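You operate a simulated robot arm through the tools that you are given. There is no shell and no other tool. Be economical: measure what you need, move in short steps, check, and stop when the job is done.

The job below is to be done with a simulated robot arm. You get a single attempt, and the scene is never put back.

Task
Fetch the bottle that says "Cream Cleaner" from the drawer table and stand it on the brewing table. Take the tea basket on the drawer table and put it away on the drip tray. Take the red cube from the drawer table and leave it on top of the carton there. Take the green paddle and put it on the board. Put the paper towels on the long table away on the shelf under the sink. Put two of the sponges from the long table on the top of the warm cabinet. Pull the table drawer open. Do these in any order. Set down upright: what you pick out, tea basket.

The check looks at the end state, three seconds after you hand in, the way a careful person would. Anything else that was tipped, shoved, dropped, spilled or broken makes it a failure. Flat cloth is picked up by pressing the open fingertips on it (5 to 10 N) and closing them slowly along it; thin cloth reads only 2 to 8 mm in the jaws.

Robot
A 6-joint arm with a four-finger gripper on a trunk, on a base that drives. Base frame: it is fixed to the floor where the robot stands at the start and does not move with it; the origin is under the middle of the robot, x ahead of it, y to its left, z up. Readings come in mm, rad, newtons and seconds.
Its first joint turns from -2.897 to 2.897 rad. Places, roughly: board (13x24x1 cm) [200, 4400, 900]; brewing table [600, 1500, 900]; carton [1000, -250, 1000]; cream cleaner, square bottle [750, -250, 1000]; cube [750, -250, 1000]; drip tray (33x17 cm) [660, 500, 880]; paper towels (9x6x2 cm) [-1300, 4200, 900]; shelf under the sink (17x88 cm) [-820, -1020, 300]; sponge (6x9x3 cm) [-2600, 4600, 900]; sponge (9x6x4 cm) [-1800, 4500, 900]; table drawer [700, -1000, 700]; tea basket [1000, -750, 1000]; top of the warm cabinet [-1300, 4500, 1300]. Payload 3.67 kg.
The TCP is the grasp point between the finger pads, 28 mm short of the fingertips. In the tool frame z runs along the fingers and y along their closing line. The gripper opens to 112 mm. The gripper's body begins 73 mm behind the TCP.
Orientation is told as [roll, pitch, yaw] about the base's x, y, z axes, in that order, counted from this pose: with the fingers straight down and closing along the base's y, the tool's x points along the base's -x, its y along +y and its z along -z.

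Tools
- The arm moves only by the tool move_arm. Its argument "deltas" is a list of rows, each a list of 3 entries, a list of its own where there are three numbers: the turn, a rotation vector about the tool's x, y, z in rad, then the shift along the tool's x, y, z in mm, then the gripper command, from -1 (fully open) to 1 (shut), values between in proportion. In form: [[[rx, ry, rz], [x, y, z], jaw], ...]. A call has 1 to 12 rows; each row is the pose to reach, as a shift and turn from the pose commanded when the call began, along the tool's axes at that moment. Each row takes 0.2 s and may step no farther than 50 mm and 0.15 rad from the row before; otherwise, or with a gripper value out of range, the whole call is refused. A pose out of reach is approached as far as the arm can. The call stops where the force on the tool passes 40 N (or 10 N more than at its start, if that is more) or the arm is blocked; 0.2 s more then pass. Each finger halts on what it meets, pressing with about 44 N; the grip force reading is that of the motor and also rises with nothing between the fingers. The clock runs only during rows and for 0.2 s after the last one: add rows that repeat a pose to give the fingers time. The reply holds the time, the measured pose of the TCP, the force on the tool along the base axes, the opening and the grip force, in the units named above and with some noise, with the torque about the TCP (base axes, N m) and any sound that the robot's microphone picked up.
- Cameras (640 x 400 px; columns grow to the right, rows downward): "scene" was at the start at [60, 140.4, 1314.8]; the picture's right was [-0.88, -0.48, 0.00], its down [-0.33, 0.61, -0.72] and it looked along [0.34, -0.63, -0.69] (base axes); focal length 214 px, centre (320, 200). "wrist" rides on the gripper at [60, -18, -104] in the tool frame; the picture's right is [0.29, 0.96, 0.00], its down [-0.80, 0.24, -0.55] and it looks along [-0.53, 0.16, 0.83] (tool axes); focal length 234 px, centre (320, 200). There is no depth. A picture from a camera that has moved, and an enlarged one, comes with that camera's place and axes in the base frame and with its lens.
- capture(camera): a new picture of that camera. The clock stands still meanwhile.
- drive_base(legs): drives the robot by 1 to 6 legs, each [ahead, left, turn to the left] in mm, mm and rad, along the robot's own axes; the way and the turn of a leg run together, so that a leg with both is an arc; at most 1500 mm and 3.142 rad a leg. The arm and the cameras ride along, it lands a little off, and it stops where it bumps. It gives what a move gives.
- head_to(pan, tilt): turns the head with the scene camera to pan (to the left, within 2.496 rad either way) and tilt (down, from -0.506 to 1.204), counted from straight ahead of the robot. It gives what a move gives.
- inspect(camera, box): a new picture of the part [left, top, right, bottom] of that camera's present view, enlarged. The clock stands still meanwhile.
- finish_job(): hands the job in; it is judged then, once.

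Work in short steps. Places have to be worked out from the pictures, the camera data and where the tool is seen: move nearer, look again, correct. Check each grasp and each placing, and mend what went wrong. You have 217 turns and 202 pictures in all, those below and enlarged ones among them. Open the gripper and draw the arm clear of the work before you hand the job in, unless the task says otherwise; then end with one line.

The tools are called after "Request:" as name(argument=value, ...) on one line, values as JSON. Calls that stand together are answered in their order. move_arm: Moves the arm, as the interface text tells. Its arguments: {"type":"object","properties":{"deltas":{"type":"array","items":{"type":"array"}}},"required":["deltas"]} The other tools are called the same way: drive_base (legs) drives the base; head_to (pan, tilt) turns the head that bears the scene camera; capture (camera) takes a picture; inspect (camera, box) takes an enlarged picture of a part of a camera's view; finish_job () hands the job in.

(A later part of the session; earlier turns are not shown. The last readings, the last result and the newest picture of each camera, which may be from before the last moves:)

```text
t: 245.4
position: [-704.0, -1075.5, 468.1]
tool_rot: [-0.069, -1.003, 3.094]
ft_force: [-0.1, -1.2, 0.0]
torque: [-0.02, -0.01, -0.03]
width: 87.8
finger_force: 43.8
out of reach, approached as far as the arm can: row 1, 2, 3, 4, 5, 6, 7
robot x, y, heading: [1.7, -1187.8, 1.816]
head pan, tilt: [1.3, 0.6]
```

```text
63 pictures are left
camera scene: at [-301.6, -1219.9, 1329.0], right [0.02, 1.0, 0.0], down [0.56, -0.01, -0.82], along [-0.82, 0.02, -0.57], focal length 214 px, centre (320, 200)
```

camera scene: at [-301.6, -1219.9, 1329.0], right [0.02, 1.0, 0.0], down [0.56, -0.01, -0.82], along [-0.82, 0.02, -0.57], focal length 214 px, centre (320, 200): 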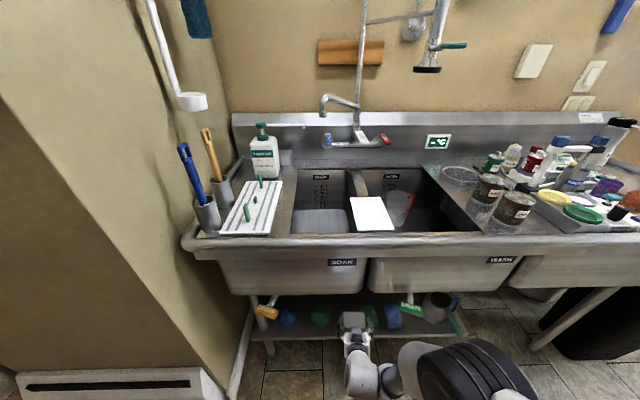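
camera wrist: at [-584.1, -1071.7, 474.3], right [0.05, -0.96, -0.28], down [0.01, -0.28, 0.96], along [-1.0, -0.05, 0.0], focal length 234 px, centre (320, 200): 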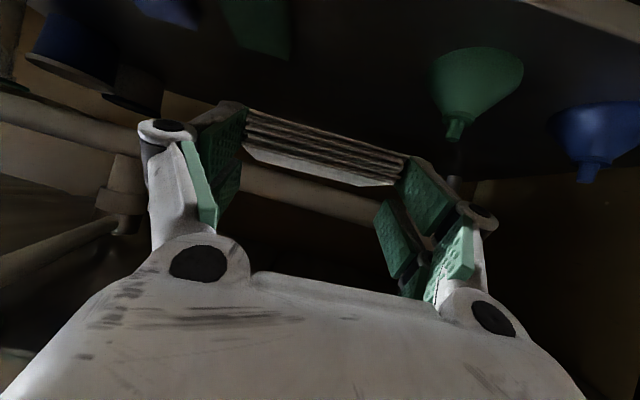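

Good: the towels are level before the shelf, with funnels and a block either side of the gap (y≈-1025 to -1149). I correct the small roll and move in over the gap.

Request:
move_arm(deltas=[[[-0.054, 0, -0.012], [8, 4, 22], 1], [[-0.108, 0, -0.025], [15, 8, 45], 1], [[-0.108, 0, -0.025], [22, 12, 65], 1]])

Request:
capture(camera="wrist")

Request:
inspect(camera="scene", box=[240, 270, 480, 400])

```text
t: 246.4
position: [-833.9, -1102.8, 511.0]
tool_rot: [0.092, -1.128, 3.062]
ft_force: [0.1, 0.8, -0.6]
torque: [-0.01, 0.02, -0.01]
width: 87.9
finger_force: 43.7
out of reach, approached as far as the arm can: row 1, 2, 3
robot x, y, heading: [0.2, -1188.3, 1.817]
head pan, tilt: [1.3, 0.6]
stopped in row 3: the arm was blocked; the commanded pose is now the measured one
```

```text
62 pictures are left
camera wrist: at [-716.6, -1084.1, 501.0], right [0.13, -0.97, -0.22], down [0.16, -0.2, 0.97], along [-0.98, -0.16, 0.13], focal length 234 px, centre (320, 200)
```

wrist: 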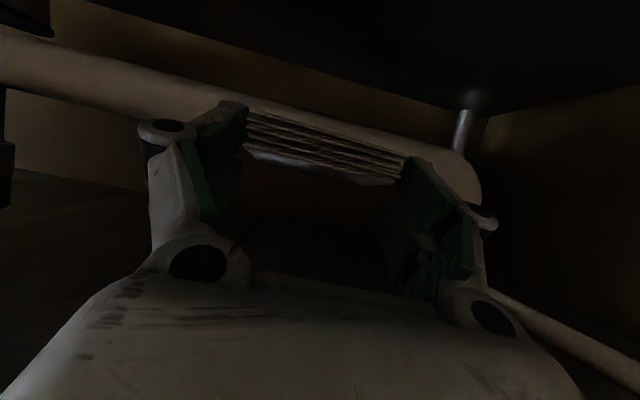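

```text
2.67 times, centred on (360, 335) of scene
camera zoom: at [-301.5, -1220.8, 1329.0], right [0.02, 1.0, 0.0], down [0.56, -0.01, -0.83], along [-0.82, 0.02, -0.56], focal length 572 px, centre (213, -160)
```

zoom: 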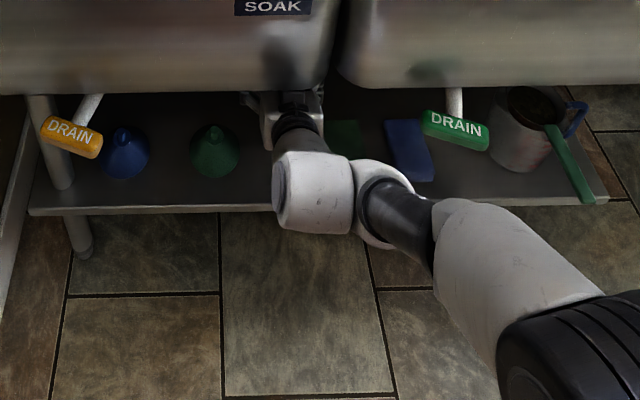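

The solver lunged: the wrist is near a straight-wrist singularity when tool yaw equals arm direction. I back straight out gently first.

Request:
move_arm(deltas=[[[0, 0, 0], [15, -2, -17], 1], [[0, 0, 0], [30, -4, -34], 1], [[0, 0, 0], [46, -5, -50], 1], [[0, 0, 0], [62, -7, -67], 1], [[0, 0, 0], [77, -8, -84], 1], [[0, 0, 0], [92, -10, -100], 1]])

Request:
capture(camera="scene")

```text
t: 247.8
position: [-737.3, -1098.1, 455.9]
tool_rot: [-0.085, -1.122, -3.06]
ft_force: [-0.1, 0.2, -0.3]
torque: [0.03, -0.04, 0.01]
width: 87.9
finger_force: 44.0
out of reach, approached as far as the arm can: row 1, 2, 3, 4, 5, 6
robot x, y, heading: [-1.4, -1188.8, 1.814]
head pan, tilt: [1.3, 0.6]
```

```text
60 pictures are left
camera scene: at [-301.7, -1220.0, 1329.0], right [0.02, 1.0, 0.0], down [0.56, -0.01, -0.83], along [-0.82, 0.02, -0.57], focal length 214 px, centre (320, 200)
```

scene: 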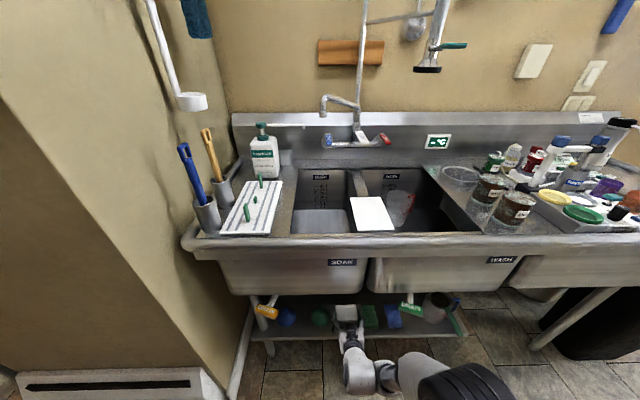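

I pull out 110 mm while turning the yaw away from the arm direction, to get the wrist well-conditioned.

Request:
move_arm(deltas=[[[0.028, 0, 0.022], [6, 2, -21], 1], [[0.056, 0, 0.044], [12, 4, -43], 1], [[0.084, 0, 0.066], [18, 5, -64], 1], [[0.112, 0, 0.088], [24, 7, -86], 1], [[0.14, 0, 0.109], [30, 9, -107], 1]])

```text
t: 249.0
position: [-669.9, -1131.7, 461.7]
tool_rot: [-0.09, -1.122, 3.041]
ft_force: [0.3, -0.2, 0.6]
torque: [-0.01, -0.01, -0.03]
width: 87.5
finger_force: 44.0
out of reach, approached as far as the arm can: row 2, 3, 4, 5
robot x, y, heading: [-0.0, -1186.9, 1.818]
head pan, tilt: [1.3, 0.6]
```

The elbow is folded too tightly here. I move the base away from the sink by 70 mm and square its heading, giving the arm more distance.

Request:
drive_base(legs=[[-17, -68, 0], [0, 0, -0.245], [-30, 0, 0]])

Request:
capture(camera="wrist")

```text
t: 251.3
position: [-567.1, -1002.9, 462.2]
tool_rot: [-0.09, -1.123, 2.796]
ft_force: [-0.8, -0.7, -0.6]
torque: [0.01, 0.0, 0.03]
width: 87.9
finger_force: 44.5
robot x, y, heading: [70.0, -1215.7, 1.57]
head pan, tilt: [1.3, 0.6]
```

```text
59 pictures are left
camera wrist: at [-450.6, -1035.1, 454.0], right [-0.28, -0.91, -0.3], down [0.03, -0.32, 0.95], along [-0.96, 0.25, 0.11], focal length 234 px, centre (320, 200)
```

wrist: 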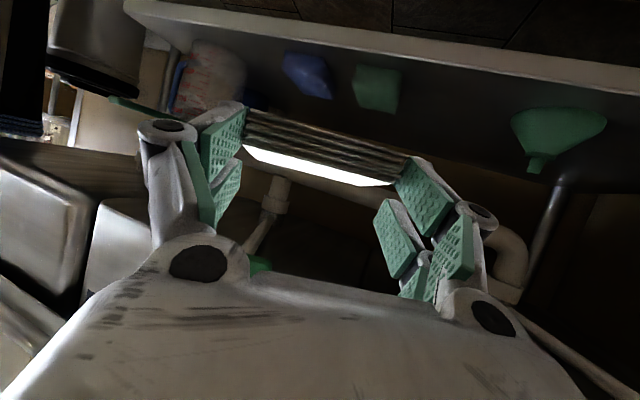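

Clear view: gap from y≈-1004 to -1150 between block and funnel, tops below z≈380. I advance to just before it, squaring the orientation.

Request:
move_arm(deltas=[[[-0.1, 0.03, -0.037], [-4, 23, 22], 1], [[-0.2, 0.06, -0.075], [-9, 46, 44], 1], [[-0.3, 0.09, -0.112], [-13, 69, 66], 1], [[-0.4, 0.123, -0.149], [-18, 92, 88], 1]])

Request:
capture(camera="wrist")

```text
t: 252.6
position: [-718.4, -1060.3, 510.8]
tool_rot: [0.109, -1.086, 2.959]
ft_force: [0.1, 0.4, -0.2]
torque: [0.01, 0.0, 0.01]
width: 87.6
finger_force: 43.9
out of reach, approached as far as the arm can: row 3, 4
robot x, y, heading: [68.3, -1216.0, 1.571]
head pan, tilt: [1.3, 0.6]
stopped in row 4: the arm was blocked; the commanded pose is now the measured one
```

```text
58 pictures are left
camera wrist: at [-599.0, -1053.8, 506.5], right [0.05, -0.98, -0.21], down [0.1, -0.2, 0.97], along [-0.99, -0.07, 0.09], focal length 234 px, centre (320, 200)
```

wrist: 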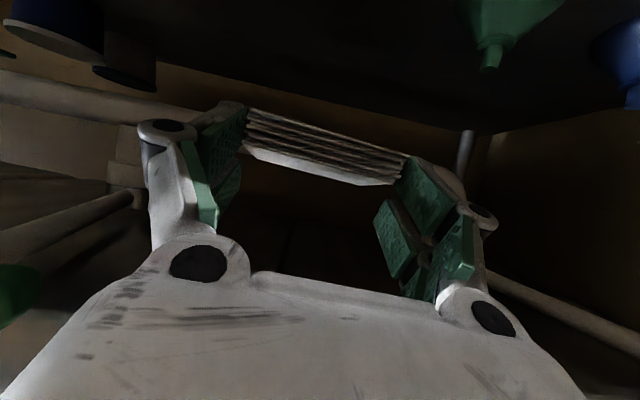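

A joint limit bites when tool yaw gets within ~0.3 rad of the arm direction. I back out again and use yaw ≈2.86 (packet slightly turned), which fits the gap.

Request:
move_arm(deltas=[[[0.066, 0.029, 0.015], [26, -11, -14], 1], [[0.131, 0.057, 0.03], [52, -22, -27], 1], [[0.197, 0.086, 0.046], [79, -34, -41], 1]])

Request:
capture(camera="wrist")

```text
t: 253.3
position: [-644.1, -1035.7, 456.8]
tool_rot: [-0.018, -1.0, 2.874]
ft_force: [-0.5, 0.4, 0.6]
torque: [0.01, 0.0, 0.04]
width: 87.8
finger_force: 44.0
robot x, y, heading: [67.5, -1218.5, 1.573]
head pan, tilt: [1.3, 0.6]
```

```text
57 pictures are left
camera wrist: at [-525.0, -1051.6, 463.8], right [-0.12, -0.96, -0.25], down [-0.04, -0.25, 0.97], along [-0.99, 0.12, -0.01], focal length 234 px, centre (320, 200)
```

wrist: 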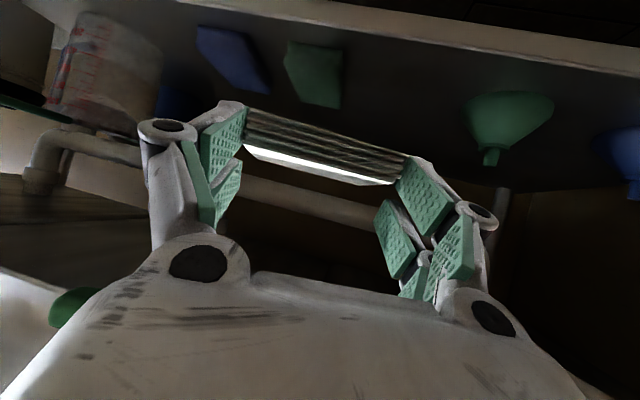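

Well-conditioned now. I move in over the gap at z≈400.

Request:
move_arm(deltas=[[[0, 0, 0], [-1, 35, 25], 1], [[0, 0, 0], [-2, 60, 60], 1], [[0, 0, 0], [-3, 74, 98], 1], [[0, 0, 0], [-3, 74, 110], 1]])

Request:
capture(camera="wrist")

Request:
inspect(camera="scene", box=[240, 270, 480, 400])

```text
t: 253.8
position: [-760.8, -1049.8, 572.9]
tool_rot: [0.097, -1.099, 2.758]
ft_force: [11.0, 4.2, -17.6]
torque: [0.67, 0.84, 0.52]
width: 87.4
finger_force: 43.5
out of reach, approached as far as the arm can: row 2
robot x, y, heading: [71.3, -1216.1, 1.575]
head pan, tilt: [1.3, 0.6]
stopped in row 2: the force on the tool passed its limit at 168 N (the readings are from after the stop); the commanded pose is now the measured one
```

```text
56 pictures are left
camera wrist: at [-641.2, -1069.2, 566.5], right [-0.16, -0.96, -0.21], down [0.07, -0.23, 0.97], along [-0.98, 0.14, 0.11], focal length 234 px, centre (320, 200)
```

wrist: 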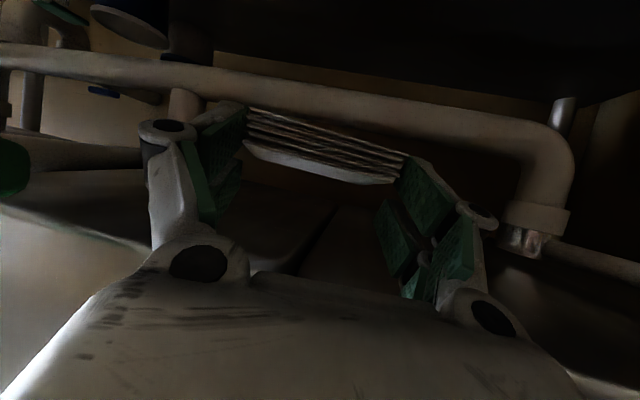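

```text
2.67 times, centred on (360, 335) of scene
camera zoom: at [-229.7, -1176.3, 1328.8], right [0.27, 0.96, 0.0], down [0.54, -0.15, -0.82], along [-0.79, 0.22, -0.57], focal length 572 px, centre (213, -160)
```

zoom: 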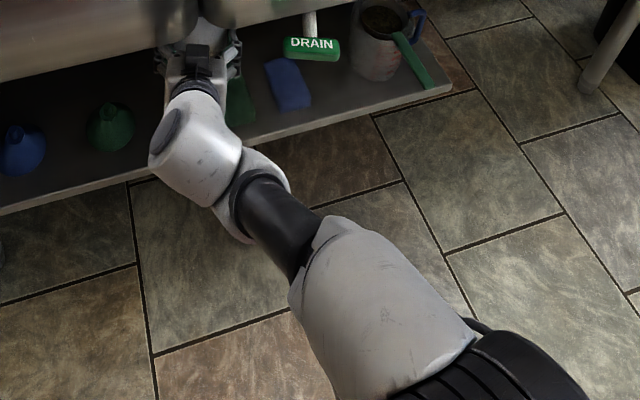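

The solver lunged again and touched the basin underside, so arm moves in there are unsafe. I return to the good pose outside; then I'll insert by driving the base with the arm held still.

Request:
move_arm(deltas=[[[0, 0, 0], [27, 0, 14], 1], [[0, 0.025, -0.013], [58, -14, 1], 1], [[-0.002, 0.05, -0.026], [89, -28, -12], 1], [[-0.004, 0.075, -0.04], [120, -43, -26], 1], [[-0.006, 0.099, -0.053], [150, -57, -39], 1]])

Request:
capture(camera="wrist")

Request:
capture(camera="scene")

```text
t: 254.1
position: [-760.3, -1050.2, 572.7]
tool_rot: [0.069, -1.08, 2.797]
ft_force: [12.4, 0.2, -15.3]
torque: [0.79, 0.96, 0.4]
width: 87.5
finger_force: 44.2
out of reach, approached as far as the arm can: row 1
robot x, y, heading: [75.2, -1215.2, 1.574]
head pan, tilt: [1.3, 0.6]
stopped in row 1: the force on the tool passed its limit at 185 N (the readings are from after the stop); the commanded pose is now the measured one
```

```text
54 pictures are left
camera wrist: at [-641.6, -1067.3, 568.6], right [-0.14, -0.96, -0.22], down [0.05, -0.23, 0.97], along [-0.99, 0.13, 0.08], focal length 234 px, centre (320, 200)
```

wrist: 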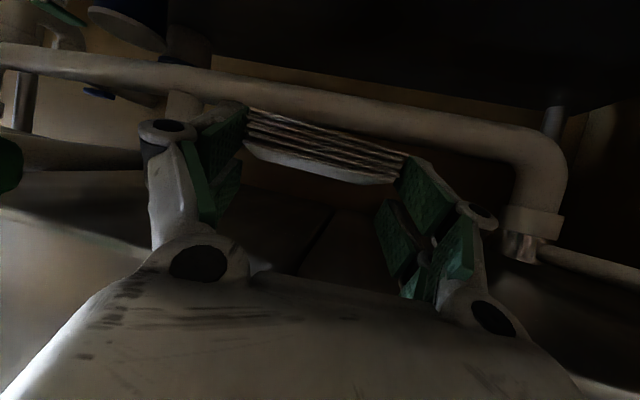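

```text
53 pictures are left
camera scene: at [-229.2, -1176.7, 1328.9], right [0.27, 0.96, 0.0], down [0.54, -0.15, -0.82], along [-0.79, 0.22, -0.57], focal length 214 px, centre (320, 200)
```

scene: 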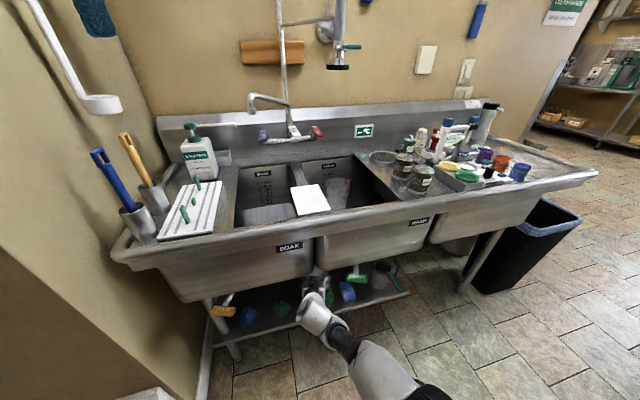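

The gripper top presses on the basin underside; I free it by driving the base 55 mm away from the sink.

Request:
drive_base(legs=[[0, -55, 0]])

Request:
move_arm(deltas=[[[0, 0, 0], [14, 0, -28], 1]])

```text
t: 255.1
position: [-706.9, -1049.1, 573.6]
tool_rot: [0.072, -1.084, 2.789]
ft_force: [-0.3, 0.7, 0.0]
torque: [-0.01, -0.01, 0.0]
width: 87.7
finger_force: 43.9
robot x, y, heading: [128.4, -1217.0, 1.57]
head pan, tilt: [1.3, 0.6]
```

```text
t: 255.4
position: [-675.9, -1058.6, 575.2]
tool_rot: [0.076, -1.083, 2.79]
ft_force: [0.1, 0.4, 0.5]
torque: [0.0, 0.03, 0.02]
width: 87.9
finger_force: 43.2
robot x, y, heading: [123.2, -1217.1, 1.572]
head pan, tilt: [1.3, 0.6]
```

Free again, and now I understand: the arm's shoulder is high, so low targets need a short radius. I retract and reduce the tilt to about 0.55 rad in the open.

Request:
move_arm(deltas=[[[0.015, 0.107, 0], [23, -9, -39], 1], [[0.03, 0.213, 0], [45, -18, -77], 1], [[0.045, 0.32, 0], [68, -27, -116], 1], [[0.06, 0.426, 0], [91, -36, -154], 1], [[0.076, 0.533, 0], [114, -45, -193], 1]])

```text
t: 256.6
position: [-448.1, -1079.8, 561.6]
tool_rot: [-0.02, -0.549, 2.811]
ft_force: [-0.2, -0.2, -0.7]
torque: [-0.03, 0.07, 0.0]
width: 87.9
finger_force: 44.1
robot x, y, heading: [125.1, -1212.1, 1.571]
head pan, tilt: [1.3, 0.6]
```

Good. I yaw to ~3.1 and lower to z≈380 in the open.

Request:
move_arm(deltas=[[[-0.03, 0, -0.049], [19, 0, 31], 1], [[-0.06, 0, -0.099], [38, 0, 61], 1], [[-0.09, 0, -0.148], [56, 0, 92], 1], [[-0.12, 0, -0.198], [75, 0, 123], 1], [[-0.151, 0, -0.247], [94, 0, 154], 1]])

Request:
capture(camera="wrist")

```text
t: 257.9
position: [-446.9, -1074.4, 381.8]
tool_rot: [-0.021, -0.545, 3.103]
ft_force: [-0.7, -0.1, -0.3]
torque: [-0.03, 0.0, 0.01]
width: 87.5
finger_force: 44.0
robot x, y, heading: [126.2, -1213.5, 1.57]
head pan, tilt: [1.3, 0.6]
```

```text
52 pictures are left
camera wrist: at [-342.3, -1063.2, 440.5], right [0.2, -0.97, -0.17], down [-0.41, -0.24, 0.88], along [-0.89, -0.11, -0.44], focal length 234 px, centre (320, 200)
```

wrist: 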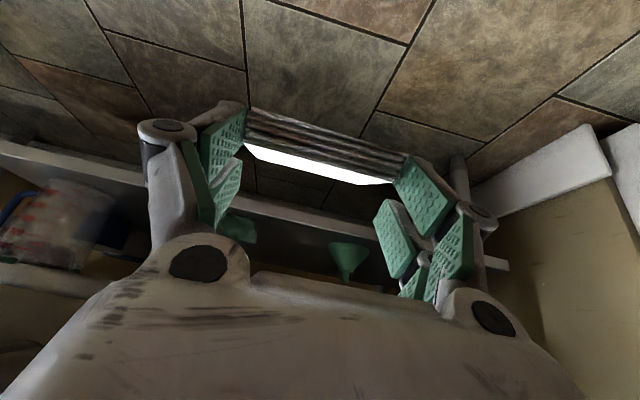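

Feasible here. I tilt slightly more (to p≈-0.7) and lower to z≈365, still in the open, before driving the base in.

Request:
move_arm(deltas=[[[0, -0.08, 0], [0, 0, 0], 1], [[0, -0.155, 0], [4, 0, 7], 1], [[0, -0.155, 0], [9, 0, 14], 1]])

Request:
drive_base(legs=[[0, 190, 0]])

Request:
capture(camera="wrist")

Request:
head_to(pan=1.45, tilt=0.8)

Request:
capture(camera="scene")

```text
t: 258.6
position: [-455.4, -1075.3, 363.7]
tool_rot: [-0.046, -0.699, 3.123]
ft_force: [-0.2, 0.2, -1.1]
torque: [-0.02, 0.02, 0.0]
width: 87.6
finger_force: 44.0
out of reach, approached as far as the arm can: row 1, 2, 3
robot x, y, heading: [128.1, -1220.0, 1.573]
head pan, tilt: [1.3, 0.6]
```

```text
t: 260.2
position: [-647.0, -1072.5, 362.8]
tool_rot: [-0.047, -0.696, 3.119]
ft_force: [0.8, 0.0, 0.4]
torque: [-0.01, 0.02, -0.01]
width: 87.9
finger_force: 44.2
robot x, y, heading: [-62.9, -1216.2, 1.568]
head pan, tilt: [1.3, 0.6]
```

```text
51 pictures are left
camera wrist: at [-534.2, -1063.3, 405.7], right [0.17, -0.96, -0.22], down [-0.27, -0.26, 0.93], along [-0.95, -0.1, -0.3], focal length 234 px, centre (320, 200)
```

wrist: 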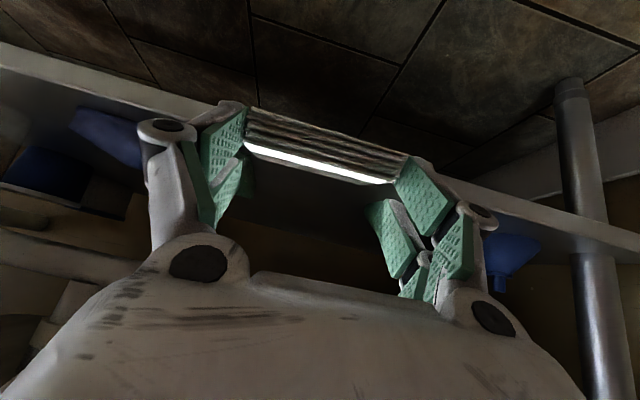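

```text
t: 260.9
position: [-645.7, -1073.7, 362.9]
tool_rot: [-0.047, -0.697, 3.124]
ft_force: [0.0, 0.8, 0.5]
torque: [0.0, 0.02, 0.02]
width: 87.6
finger_force: 44.1
robot x, y, heading: [-62.9, -1217.2, 1.568]
head pan, tilt: [1.45, 0.799]
```

```text
50 pictures are left
camera scene: at [-359.0, -1189.1, 1312.1], right [0.12, 0.99, 0.0], down [0.71, -0.09, -0.7], along [-0.69, 0.09, -0.72], focal length 214 px, centre (320, 200)
```

scene: 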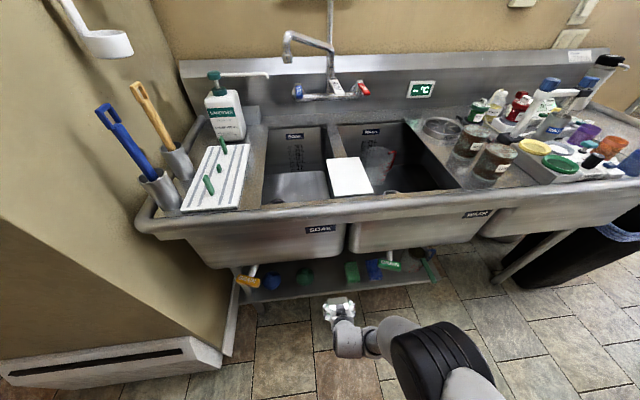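

The gripper lines up with the gap. I drive the last 112 mm in, shifting 6 mm toward the funnel side for equal margins.

Request:
drive_base(legs=[[-6, 112, 0]])

Request:
capture(camera="wrist")

Request:
inspect(camera="scene", box=[230, 230, 450, 370])

```text
t: 262.1
position: [-758.3, -1080.0, 362.4]
tool_rot: [-0.047, -0.697, 3.123]
ft_force: [0.5, -0.3, 0.3]
torque: [-0.01, 0.01, 0.0]
width: 87.4
finger_force: 43.8
robot x, y, heading: [-175.5, -1226.0, 1.568]
head pan, tilt: [1.45, 0.799]
```

```text
49 pictures are left
camera wrist: at [-646.5, -1070.1, 405.7], right [0.17, -0.96, -0.22], down [-0.27, -0.26, 0.93], along [-0.95, -0.1, -0.3], focal length 234 px, centre (320, 200)
```

wrist: 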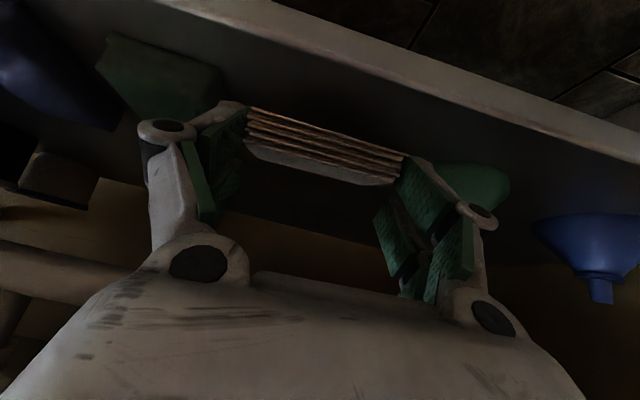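

```text
2.86 times, centred on (340, 300) of scene
camera zoom: at [-471.0, -1195.6, 1312.1], right [0.12, 0.99, 0.0], down [0.71, -0.09, -0.7], along [-0.69, 0.08, -0.72], focal length 613 px, centre (263, -86)
```

zoom: 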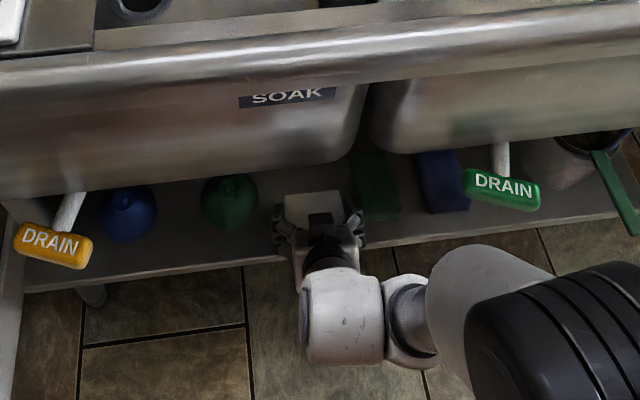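

The towels are in the gap but still ~30 mm above the shelf and slightly forward. I back out, shorten the reach and lower 25 mm in the open, then drive in again a bit deeper.

Request:
drive_base(legs=[[0, -118, 0]])

Request:
move_arm(deltas=[[[-0.015, 0, 0], [23, 0, -16], 1], [[-0.03, 0, 0], [46, 0, -32], 1], [[-0.047, 0, 0], [62, 0, -34], 1], [[-0.047, 0, 0], [70, 0, -26], 1]])

```text
t: 263.4
position: [-643.3, -1081.0, 363.9]
tool_rot: [-0.047, -0.698, 3.125]
ft_force: [0.5, -0.4, -0.4]
torque: [0.02, 0.06, 0.01]
width: 87.5
finger_force: 43.6
robot x, y, heading: [-56.0, -1220.4, 1.571]
head pan, tilt: [1.45, 0.799]
```

```text
t: 264.4
position: [-608.3, -1091.4, 338.9]
tool_rot: [-0.077, -0.703, -3.115]
ft_force: [0.2, -1.1, -0.2]
torque: [0.02, 0.02, -0.04]
width: 87.8
finger_force: 44.5
out of reach, approached as far as the arm can: row 1, 2, 3, 4
robot x, y, heading: [-60.3, -1222.3, 1.574]
head pan, tilt: [1.45, 0.799]
```

Nearly there; I raise 10 mm for clearance over the shelf lip.

Request:
move_arm(deltas=[[[-0.03, 0, 0], [-7, 0, -8.5], 1]])

```text
t: 264.8
position: [-599.4, -1099.7, 334.2]
tool_rot: [-0.072, -0.678, -3.103]
ft_force: [-0.2, -0.9, 0.3]
torque: [-0.02, -0.03, -0.01]
width: 87.5
finger_force: 44.2
out of reach, approached as far as the arm can: row 1
robot x, y, heading: [-57.7, -1226.0, 1.572]
head pan, tilt: [1.45, 0.799]
```

The limit depends on tool yaw versus arm direction; I turn the yaw back by ~0.23 and raise slightly.

Request:
move_arm(deltas=[[[0.036, 0, 0.09], [-6, 0, -7], 1], [[0.072, 0, 0.179], [-12, 0, -15], 1]])

Request:
capture(camera="wrist")

```text
t: 265.4
position: [-621.4, -1110.3, 344.7]
tool_rot: [-0.011, -0.674, 2.96]
ft_force: [-0.2, 0.3, -0.1]
torque: [0.03, 0.01, -0.01]
width: 87.7
finger_force: 44.4
out of reach, approached as far as the arm can: row 1, 2
robot x, y, heading: [-60.9, -1223.7, 1.571]
head pan, tilt: [1.45, 0.799]
```

```text
47 pictures are left
camera wrist: at [-509.2, -1115.0, 389.0], right [0.04, -0.98, -0.19], down [-0.32, -0.19, 0.93], along [-0.95, 0.02, -0.32], focal length 234 px, centre (320, 200)
```

wrist: 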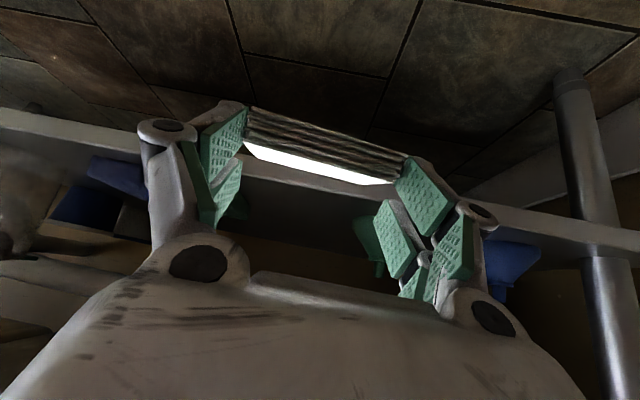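

I take a little tilt off and raise 12 mm to get a safe clearance.

Request:
move_arm(deltas=[[[0, 0.04, 0], [-4, 0, -5], 1], [[0, 0.08, 0], [-8, 0, -10], 1]])

```text
t: 265.9
position: [-627.0, -1111.3, 357.9]
tool_rot: [0.012, -0.602, 2.949]
ft_force: [0.3, 0.4, -0.2]
torque: [-0.04, 0.0, -0.01]
width: 87.9
finger_force: 43.9
out of reach, approached as far as the arm can: row 1, 2
robot x, y, heading: [-57.8, -1223.5, 1.577]
head pan, tilt: [1.45, 0.799]
```

Good pose. I drive 32 mm ahead and then 152 mm in.

Request:
drive_base(legs=[[32, 0, 0], [0, 100, 0]])

Request:
capture(camera="wrist")

```text
t: 267.6
position: [-729.9, -1079.4, 356.8]
tool_rot: [0.011, -0.604, 2.947]
ft_force: [-0.5, -0.6, -0.8]
torque: [-0.04, 0.03, -0.01]
width: 87.4
finger_force: 43.8
robot x, y, heading: [-161.3, -1189.7, 1.569]
head pan, tilt: [1.45, 0.799]
```

```text
46 pictures are left
camera wrist: at [-620.6, -1081.7, 410.4], right [0.06, -0.99, -0.15], down [-0.38, -0.16, 0.91], along [-0.92, 0.01, -0.38], focal length 234 px, centre (320, 200)
```

wrist: 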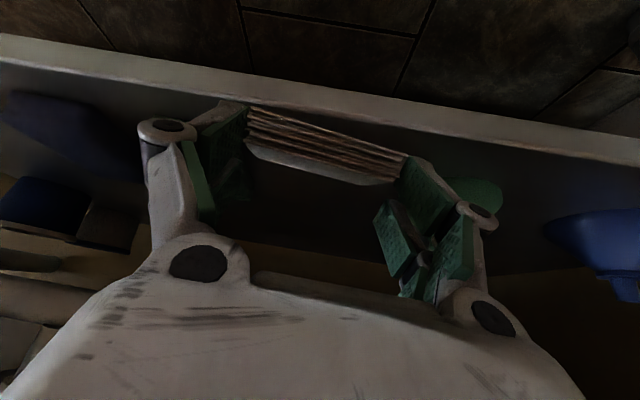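

Clear on both sides. I drive the last 50 mm in.

Request:
drive_base(legs=[[0, 50, 0]])

Request:
capture(camera="wrist")

Request:
inspect(camera="scene", box=[230, 230, 450, 370])

```text
t: 268.5
position: [-780.9, -1080.2, 356.8]
tool_rot: [0.014, -0.604, 2.951]
ft_force: [-0.5, -0.3, 0.1]
torque: [-0.01, -0.03, -0.03]
width: 87.8
finger_force: 43.9
robot x, y, heading: [-212.0, -1191.8, 1.574]
head pan, tilt: [1.45, 0.799]
```

```text
45 pictures are left
camera wrist: at [-671.3, -1082.2, 410.4], right [0.06, -0.99, -0.15], down [-0.38, -0.16, 0.91], along [-0.92, 0.01, -0.38], focal length 234 px, centre (320, 200)
```

wrist: 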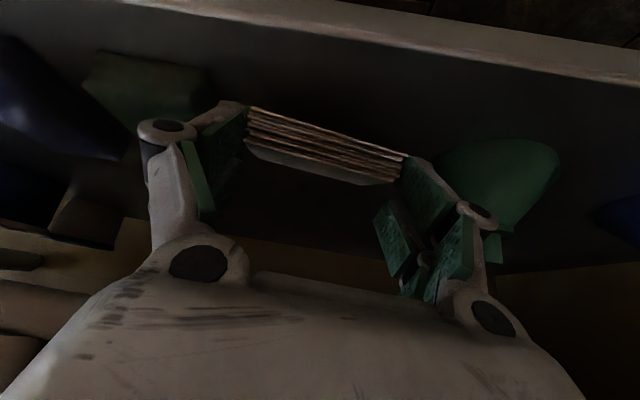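

```text
2.86 times, centred on (340, 300) of scene
camera zoom: at [-506.6, -1164.8, 1312.1], right [0.12, 0.99, 0.0], down [0.71, -0.08, -0.7], along [-0.69, 0.08, -0.72], focal length 613 px, centre (263, -86)
```

zoom: 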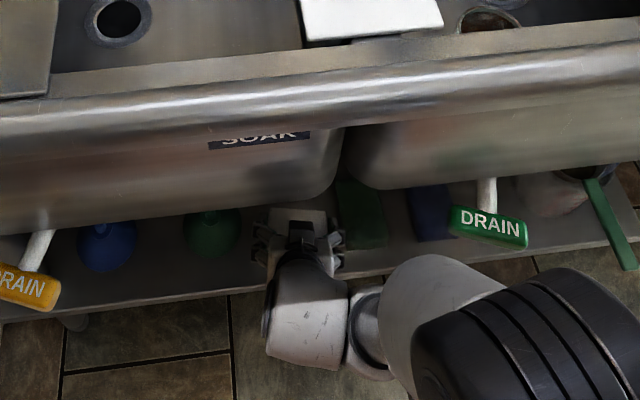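

The packet is well over the shelf in the gap. I open the jaws just enough to release it.

Request:
move_arm(deltas=[[[0, 0, 0], [0, 0, 0], -0.65], [[0, 0, 0], [0, 0, 0], -0.75], [[0, 0, 0], [0, 0, 0], -0.85], [[0, 0, 0], [0, 0, 0], -0.85]])

Request:
capture(camera="wrist")

```text
t: 269.5
position: [-779.5, -1080.1, 357.7]
tool_rot: [0.012, -0.604, 2.949]
ft_force: [-0.2, 0.5, -0.3]
torque: [0.03, 0.04, -0.01]
width: 103.8
finger_force: 0.1
robot x, y, heading: [-211.6, -1193.0, 1.576]
head pan, tilt: [1.45, 0.799]
```

```text
43 pictures are left
camera wrist: at [-671.3, -1082.2, 410.4], right [0.06, -0.99, -0.15], down [-0.38, -0.16, 0.91], along [-0.92, 0.01, -0.38], focal length 234 px, centre (320, 200)
```

wrist: 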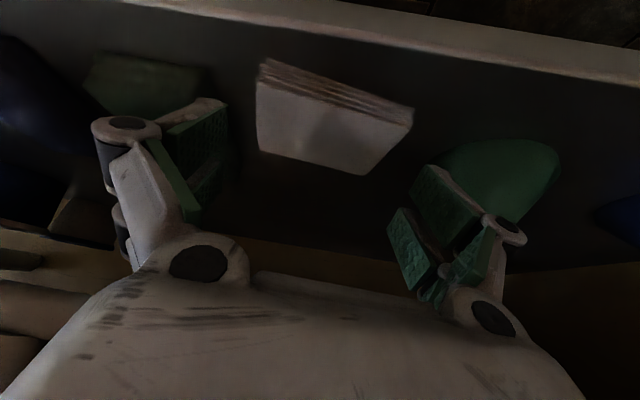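

The towels lie flat on the shelf between block and funnel. I drive straight out.

Request:
drive_base(legs=[[0, -210, 0]])

Request:
move_arm(deltas=[[[0, 0.12, 0], [-10, 0, -20], -0.5], [[0, 0.24, 0], [-20, 0, -45], 0], [[0, 0.36, 0], [-30, 0, -70], 0], [[0, 0.48, 0], [-45, 0, -105], 0], [[0, 0.6, 0], [-60, 0, -145], 0]])

Request:
capture(camera="scene")

```text
t: 271.1
position: [-569.8, -1079.1, 358.2]
tool_rot: [0.013, -0.604, 2.951]
ft_force: [-0.1, 0.2, 0.1]
torque: [-0.01, 0.05, -0.04]
width: 103.7
finger_force: 0.1
robot x, y, heading: [1.4, -1192.7, 1.575]
head pan, tilt: [1.45, 0.799]
```

```text
t: 272.3
position: [-568.1, -1086.0, 473.4]
tool_rot: [0.104, -0.194, 2.972]
ft_force: [2.5, -2.0, 0.2]
torque: [0.2, 0.23, -0.05]
width: 56.2
finger_force: 0.1
out of reach, approached as far as the arm can: row 4, 5
robot x, y, heading: [-1.6, -1191.6, 1.576]
head pan, tilt: [1.45, 0.799]
```

```text
42 pictures are left
camera scene: at [-295.3, -1165.5, 1312.1], right [0.11, 0.99, 0.0], down [0.71, -0.08, -0.7], along [-0.69, 0.08, -0.72], focal length 214 px, centre (320, 200)
```

scene: 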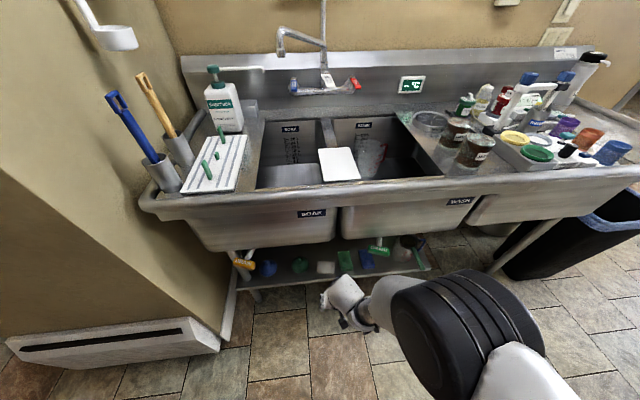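

Towels confirmed on the shelf. I keep raising the arm, drawing it in.

Request:
move_arm(deltas=[[[0, 0, 0], [30, -4, -20], 0], [[0.05, 0.1, 0], [50, -8, -60], 0], [[0.104, 0.194, 0], [55, -8, -100], 0], [[0.104, 0.194, 0], [55, -8, -145], 0], [[0.104, 0.194, 0], [55, -8, -190], 0], [[0.104, 0.194, 0], [55, -8, -235], 0], [[0.104, 0.194, 0], [55, -8, -280], 0], [[0.104, 0.194, 0], [55, -8, -325], 0], [[0.104, 0.194, 0], [55, -8, -370], 0]])

```text
t: 274.3
position: [-441.7, -1059.0, 820.5]
tool_rot: [-0.001, -0.004, 2.983]
ft_force: [-0.6, 0.5, 0.2]
torque: [-0.01, -0.04, -0.02]
width: 55.9
finger_force: 0.1
out of reach, approached as far as the arm can: row 1, 2, 3, 4
robot x, y, heading: [1.3, -1193.7, 1.573]
head pan, tilt: [1.45, 0.799]
```

I raise the arm to travel height and turn the head toward the drawer table.

Request:
move_arm(deltas=[[[0, 0, 0], [0, 0, -47], 0], [[0, 0, 0], [0, 0, -94], 0], [[0, 0, 0], [0, 0, -141], 0], [[0, 0, 0], [0, 0, -188], 0], [[0, 0, 0], [0, 0, -235], 0], [[0, 0, 0], [0, 0, -282], 0], [[0, 0, 0], [0, 0, -330], 0]])

Request:
head_to(pan=-1.45, tilt=0.6)

Request:
capture(camera="scene")

```text
t: 275.9
position: [-438.4, -1062.1, 1155.4]
tool_rot: [0.005, -0.01, 2.987]
ft_force: [-0.7, -2.4, 2.4]
torque: [0.16, 0.04, 0.01]
width: 56.1
finger_force: 0.2
robot x, y, heading: [-3.0, -1189.7, 1.578]
head pan, tilt: [1.45, 0.799]
```

```text
t: 278.5
position: [-438.2, -1059.0, 1151.6]
tool_rot: [-0.002, -0.003, 2.981]
ft_force: [0.1, -0.3, 0.6]
torque: [0.0, 0.02, -0.01]
width: 56.0
finger_force: 0.1
robot x, y, heading: [-3.2, -1185.3, 1.574]
head pan, tilt: [-1.45, 0.6]
```

```text
41 pictures are left
camera scene: at [-127.4, -1162.8, 1329.0], right [0.13, -0.99, 0.0], down [-0.56, -0.07, -0.83], along [0.82, 0.1, -0.56], focal length 214 px, centre (320, 200)
```

scene: 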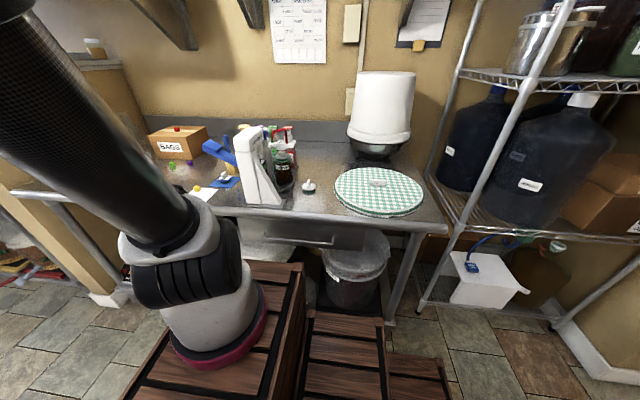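

The drawer with a bar handle shows under the table edge. I zoom on it.

Request:
inspect(camera="scene", box=[200, 180, 400, 320])

```text
2.86 times, centred on (300, 250) of scene
camera zoom: at [-127.4, -1162.8, 1329.0], right [0.13, -0.99, 0.0], down [-0.56, -0.07, -0.83], along [0.82, 0.1, -0.56], focal length 613 px, centre (377, 57)
```

zoom: 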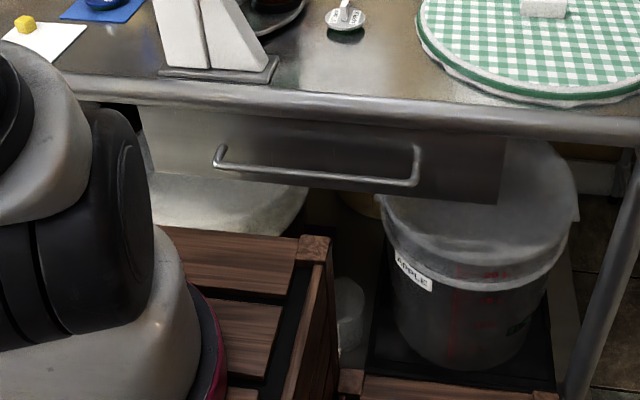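

The bar handle is at about x≈430, y≈-880…-1144, z≈755. I turn the robot around in the aisle so that its left (arm) side faces the drawer table.

Request:
drive_base(legs=[[0, 120, 0], [0, 0, 3.14], [-400, -60, 0]])

Request:
head_to(pan=1.75, tilt=0.7)

Request:
capture(camera="scene")

```text
t: 289.1
position: [261.0, -932.6, 1150.9]
tool_rot: [-0.002, -0.003, -0.185]
ft_force: [-0.5, 0.4, 0.8]
torque: [-0.04, -0.02, -0.02]
width: 56.0
finger_force: 0.0
robot x, y, heading: [-175.2, -788.6, -1.596]
head pan, tilt: [-1.45, 0.6]
```

```text
t: 291.8
position: [261.8, -932.0, 1151.2]
tool_rot: [-0.002, -0.001, -0.184]
ft_force: [0.3, 0.0, 0.2]
torque: [-0.01, 0.01, -0.03]
width: 55.8
finger_force: 0.1
robot x, y, heading: [-172.8, -789.2, -1.591]
head pan, tilt: [1.751, 0.7]
```

```text
39 pictures are left
camera scene: at [126.1, -802.4, 1320.3], right [0.16, -0.99, 0.0], down [-0.64, -0.1, -0.76], along [0.76, 0.12, -0.64], focal length 214 px, centre (320, 200)
```

scene: 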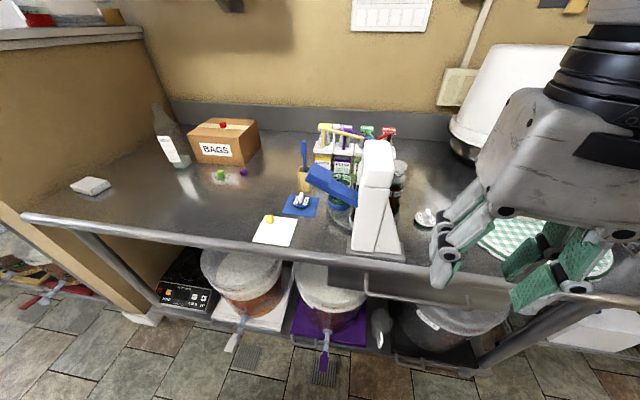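

I need the tool horizontal with jaws closing vertically on the bar. First I drive 170 mm further along so that the arm reaches the bar obliquely (this avoids the wrist limit), then lower and pitch the tool in the corridor before the table.

Request:
drive_base(legs=[[170, 0, 0.02]])

Request:
move_arm(deltas=[[[0, 0, -0.06], [-10, 28, 10], 0], [[0, 0, -0.12], [-20, 56, 20], 0], [[0, 0, -0.18], [-30, 84, 30], 0], [[0, 0, -0.18], [-40, 112, 50], 0], [[0, 0, -0.18], [-50, 130, 80], 0], [[0, 0, -0.18], [-60, 140, 120], 0]])

Request:
move_arm(deltas=[[[0, -0.12, 0], [0, 0, 20], 0], [[0, -0.24, 0], [0, 0, 40], 0], [[0, -0.36, 0], [0, 0, 60], 0], [[0, -0.48, 0], [0, 0, 85], 0], [[0, -0.6, 0], [0, 0, 110], 0]])

```text
t: 293.3
position: [262.9, -1095.9, 1149.8]
tool_rot: [-0.003, -0.001, -0.167]
ft_force: [-0.3, 0.6, 0.1]
torque: [-0.01, -0.03, -0.04]
width: 55.9
finger_force: 0.0
robot x, y, heading: [-173.8, -966.3, -1.569]
head pan, tilt: [1.751, 0.7]
```

```text
t: 294.9
position: [358.3, -985.5, 1074.9]
tool_rot: [0.034, -0.076, -0.022]
ft_force: [1.1, 1.0, 0.2]
torque: [-0.17, 0.0, -0.01]
width: 56.0
finger_force: 0.0
robot x, y, heading: [-179.2, -965.0, -1.569]
head pan, tilt: [1.751, 0.7]
stopped in row 6: the arm was blocked; the commanded pose is now the measured one
```

```text
t: 296.1
position: [358.0, -971.5, 953.4]
tool_rot: [0.042, -0.652, -0.032]
ft_force: [-0.5, 3.3, 1.3]
torque: [-0.33, -0.05, -0.2]
width: 56.1
finger_force: 0.1
robot x, y, heading: [-171.7, -960.5, -1.573]
head pan, tilt: [1.751, 0.7]
```

Something blocked briefly; I look before going on.

Request:
capture(camera="scene")

Request:
capture(camera="wrist")

```text
38 pictures are left
camera scene: at [120.0, -967.7, 1312.8], right [0.19, -0.98, 0.0], down [-0.7, -0.13, -0.7], along [0.69, 0.13, -0.71], focal length 214 px, centre (320, 200)
```

scene: 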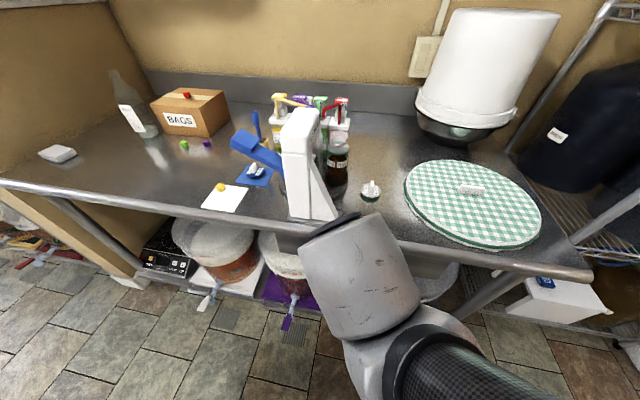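

```text
37 pictures are left
camera wrist: at [245.5, -991.1, 999.2], right [-0.22, 0.96, -0.14], down [0.3, 0.21, 0.93], along [0.93, 0.16, -0.34], focal length 234 px, centre (320, 200)
```

wrist: 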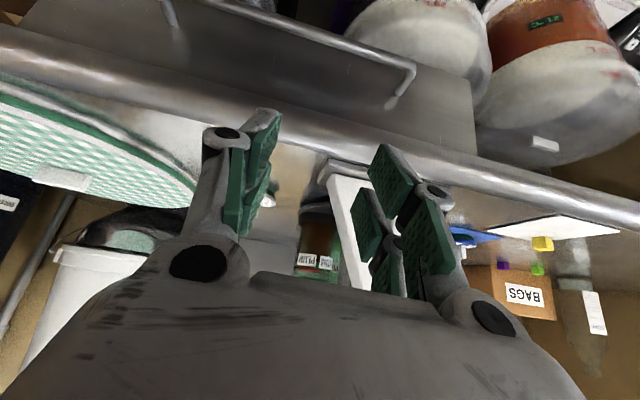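

The arm had brushed the head camera. The wrist view places the bar at x≈433, z≈748, 50 mm off the drawer front, so I can hook it with closed fingers from above-front. I back the base 150 mm, turn the head away, and shift the tool to the bar's middle.

Request:
head_to(pan=2.3, tilt=0.7)

Request:
drive_base(legs=[[-150, 0, 0]])

Request:
move_arm(deltas=[[[0.014, 0.017, 0], [0, -40, 0], 0.6], [[0.028, 0.034, 0], [0, -80, 0], 1], [[0.042, 0.05, 0], [10, -120, 0], 1], [[0.042, 0.05, 0], [30, -155, 5], 1]])

Request:
capture(camera="wrist")

```text
t: 297.1
position: [361.9, -978.2, 956.3]
tool_rot: [0.047, -0.659, -0.051]
ft_force: [0.7, 0.2, 0.2]
torque: [0.01, 0.01, 0.0]
width: 55.8
finger_force: 0.0
robot x, y, heading: [-172.0, -962.0, -1.573]
head pan, tilt: [2.3, 0.7]
```

```text
t: 298.4
position: [361.5, -826.3, 956.7]
tool_rot: [0.035, -0.663, -0.029]
ft_force: [-0.5, 0.6, 0.7]
torque: [0.01, 0.01, 0.01]
width: 55.9
finger_force: 0.0
robot x, y, heading: [-171.9, -814.5, -1.57]
head pan, tilt: [2.3, 0.7]
```

```text
t: 299.4
position: [339.8, -980.6, 928.2]
tool_rot: [-0.006, -0.614, -0.027]
ft_force: [-1.1, 1.0, -0.5]
torque: [-0.04, 0.01, 0.02]
width: 0.1
finger_force: 35.5
robot x, y, heading: [-175.6, -815.2, -1.571]
head pan, tilt: [2.3, 0.7]
```

```text
36 pictures are left
camera wrist: at [229.1, -995.1, 979.3], right [-0.21, 0.96, -0.17], down [0.34, 0.23, 0.91], along [0.92, 0.13, -0.38], focal length 234 px, centre (320, 200)
```

wrist: 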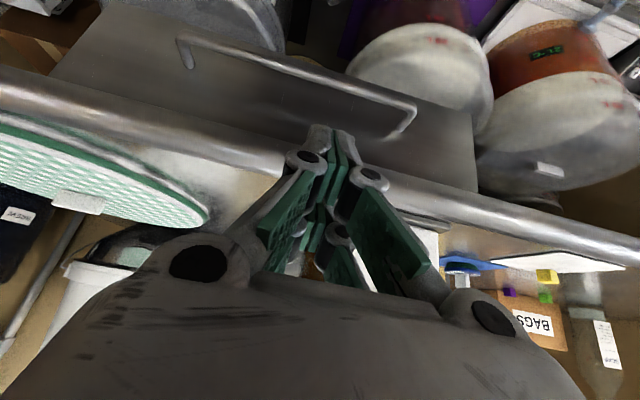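

Bar line: x≈434, z≈748 from y=-877 to -1146. I advance along the tool axis to just above it and look.

Request:
move_arm(deltas=[[[0, 0, 0], [5, 0, 40], 1], [[0, 0, 0], [8, 0, 80], 1], [[0, 0, 0], [8, 0, 120], 1], [[0, 0, 0], [8, 0, 155], 1]])

Request:
capture(camera="wrist")

```text
t: 300.5
position: [418.8, -983.1, 801.3]
tool_rot: [-0.008, -0.614, -0.027]
ft_force: [-16.3, -1.1, 17.2]
torque: [0.05, 0.63, 0.06]
width: 5.7
finger_force: 35.4
robot x, y, heading: [-176.0, -812.7, -1.57]
head pan, tilt: [2.3, 0.7]
stopped in row 4: the force on the tool passed its limit at 279 N (the readings are from after the stop); the commanded pose is now the measured one
```

```text
35 pictures are left
camera wrist: at [307.5, -997.6, 853.5], right [-0.21, 0.96, -0.17], down [0.34, 0.23, 0.91], along [0.92, 0.13, -0.38], focal length 234 px, centre (320, 200)
```

wrist: 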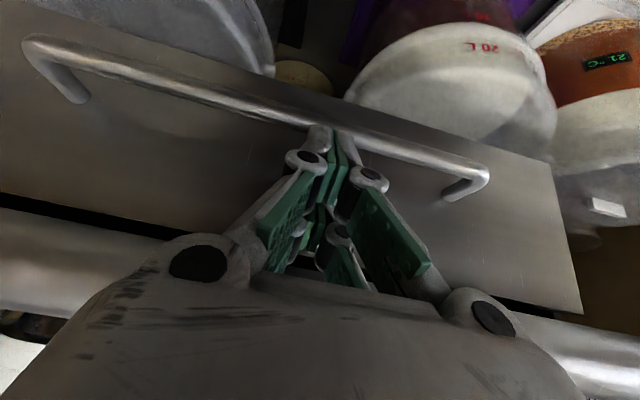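

The fingertips touched the top of the bar (so it is at z≈766). I back off, shift 12 mm forward and go down behind it slowly.

Request:
move_arm(deltas=[[[0, 0, 0], [0, 0, -20], 1], [[0, 0, 0], [-10, 0, -13], 1], [[0, 0, 0], [-10, 0, 5], 1], [[0, 0, 0], [-10, 0, 14], 1], [[0, 0, 0], [-10, 0, 22], 1], [[0, 0, 0], [-10, 0, 30], 1], [[0, 0, 0], [-10, 0, 38], 1]])

Request:
capture(camera="wrist")

```text
t: 301.2
position: [418.8, -982.1, 811.6]
tool_rot: [-0.007, -0.605, -0.022]
ft_force: [-9.4, 0.5, -1.4]
torque: [-0.02, 0.1, 0.07]
width: 0.1
finger_force: 35.7
robot x, y, heading: [-172.3, -815.3, -1.572]
head pan, tilt: [2.3, 0.7]
stopped in row 3: the force on the tool passed its limit at 56 N (the readings are from after the stop); the commanded pose is now the measured one
```

```text
34 pictures are left
camera wrist: at [308.4, -997.3, 863.4], right [-0.21, 0.96, -0.17], down [0.35, 0.24, 0.91], along [0.91, 0.13, -0.39], focal length 234 px, centre (320, 200)
```

wrist: 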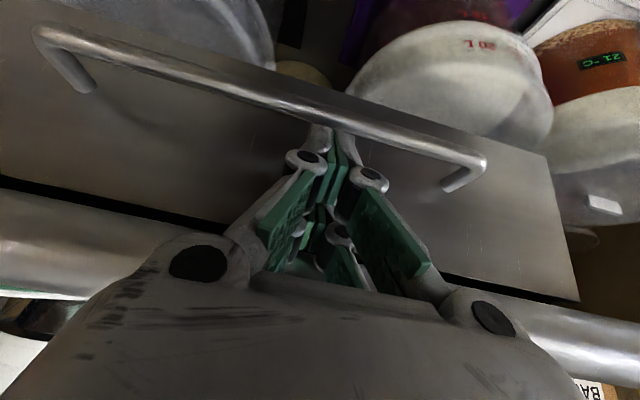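

The tool's front touches the table edge this way. Better: grip the bar from the front with jaws closing vertically. I move the base 40 mm away, pitch the tool nearly horizontal and roll it a quarter turn.

Request:
drive_base(legs=[[0, -45, 0]])

Request:
move_arm(deltas=[[[0, -0.12, 0], [5, 0, 0], 0.6], [[0, -0.24, 0], [10, 0, 0], 0.2], [[0, -0.36, 0], [14, 0, 5], 0.1], [[0, -0.48, 0], [18, 0, 8], 0.1], [[0, -0.6, 0], [22, 0, 12], 0.1]])

Request:
move_arm(deltas=[[[0, 0, 0.143], [0, 0, 0], 0.1], [[0, 0, 0.286], [0, 0, 0], 0.1], [[0, 0, 0.428], [0, 0, 0], 0.1], [[0, 0, 0.571], [0, 0, 0], 0.1], [[0, 0, 0.714], [0, 0, 0], 0.1], [[0, 0, 0.857], [0, 0, 0], 0.1], [[0, 0, 1.0], [0, 0, 0], 0.1], [[0, 0, 1.142], [0, 0, 0], 0.1], [[0, 0, 1.285], [0, 0, 0], 0.1], [[0, 0, 1.428], [0, 0, 0], 0.1], [[0, 0, 1.571], [0, 0, 0], 0.1]])

Request:
capture(camera="wrist")

```text
t: 302.1
position: [374.8, -981.4, 812.0]
tool_rot: [-0.009, -0.606, -0.025]
ft_force: [-0.1, 0.3, 0.1]
torque: [-0.01, -0.04, 0.0]
width: 0.2
finger_force: 35.5
robot x, y, heading: [-217.3, -814.6, -1.569]
head pan, tilt: [2.3, 0.7]
```

```text
t: 303.3
position: [383.4, -948.4, 801.9]
tool_rot: [-0.227, -1.183, 0.15]
ft_force: [0.2, -1.2, 0.9]
torque: [0.0, 0.02, 0.02]
width: 50.5
finger_force: 0.1
out of reach, approached as far as the arm can: row 1, 2, 3, 4, 5
robot x, y, heading: [-221.9, -812.8, -1.575]
head pan, tilt: [2.3, 0.7]
```

```text
t: 305.7
position: [383.4, -946.6, 802.4]
tool_rot: [-0.228, -1.182, 0.148]
ft_force: [-0.4, -0.8, -0.6]
torque: [0.0, 0.03, -0.01]
width: 50.6
finger_force: 0.1
out of reach, approached as far as the arm can: row 1, 2, 3, 4, 5, 6, 7, 8, 9, 10, 11
robot x, y, heading: [-219.4, -812.9, -1.572]
head pan, tilt: [2.3, 0.7]
```

```text
33 pictures are left
camera wrist: at [262.8, -959.9, 787.3], right [-0.05, 0.94, -0.35], down [-0.2, 0.33, 0.92], along [0.98, 0.11, 0.17], focal length 234 px, centre (320, 200)
```

wrist: 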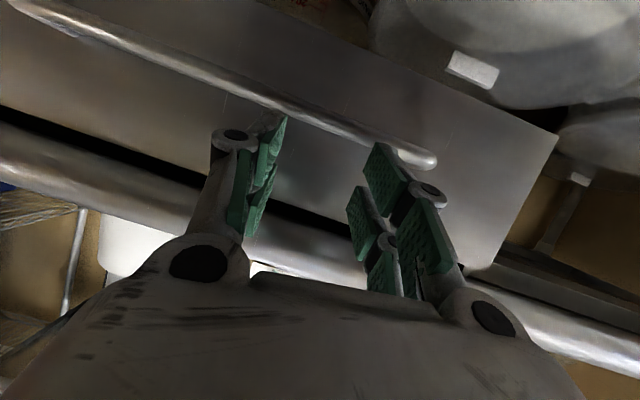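

Rolling that way is blocked by a joint limit. I test the other direction with small steps.

Request:
move_arm(deltas=[[[0, 0, -0.14], [0, 0, 0], 0.1], [[0, 0, -0.28], [0, 0, 0], 0.1], [[0, 0, -0.42], [0, 0, 0], 0.1], [[0, 0, -0.56], [0, 0, 0], 0.1]])

```text
t: 306.7
position: [383.8, -947.0, 802.4]
tool_rot: [-0.994, -0.829, 1.026]
ft_force: [-0.9, -0.2, 0.4]
torque: [0.0, 0.04, -0.02]
width: 50.3
finger_force: 0.0
robot x, y, heading: [-215.9, -812.1, -1.569]
head pan, tilt: [2.3, 0.7]
```

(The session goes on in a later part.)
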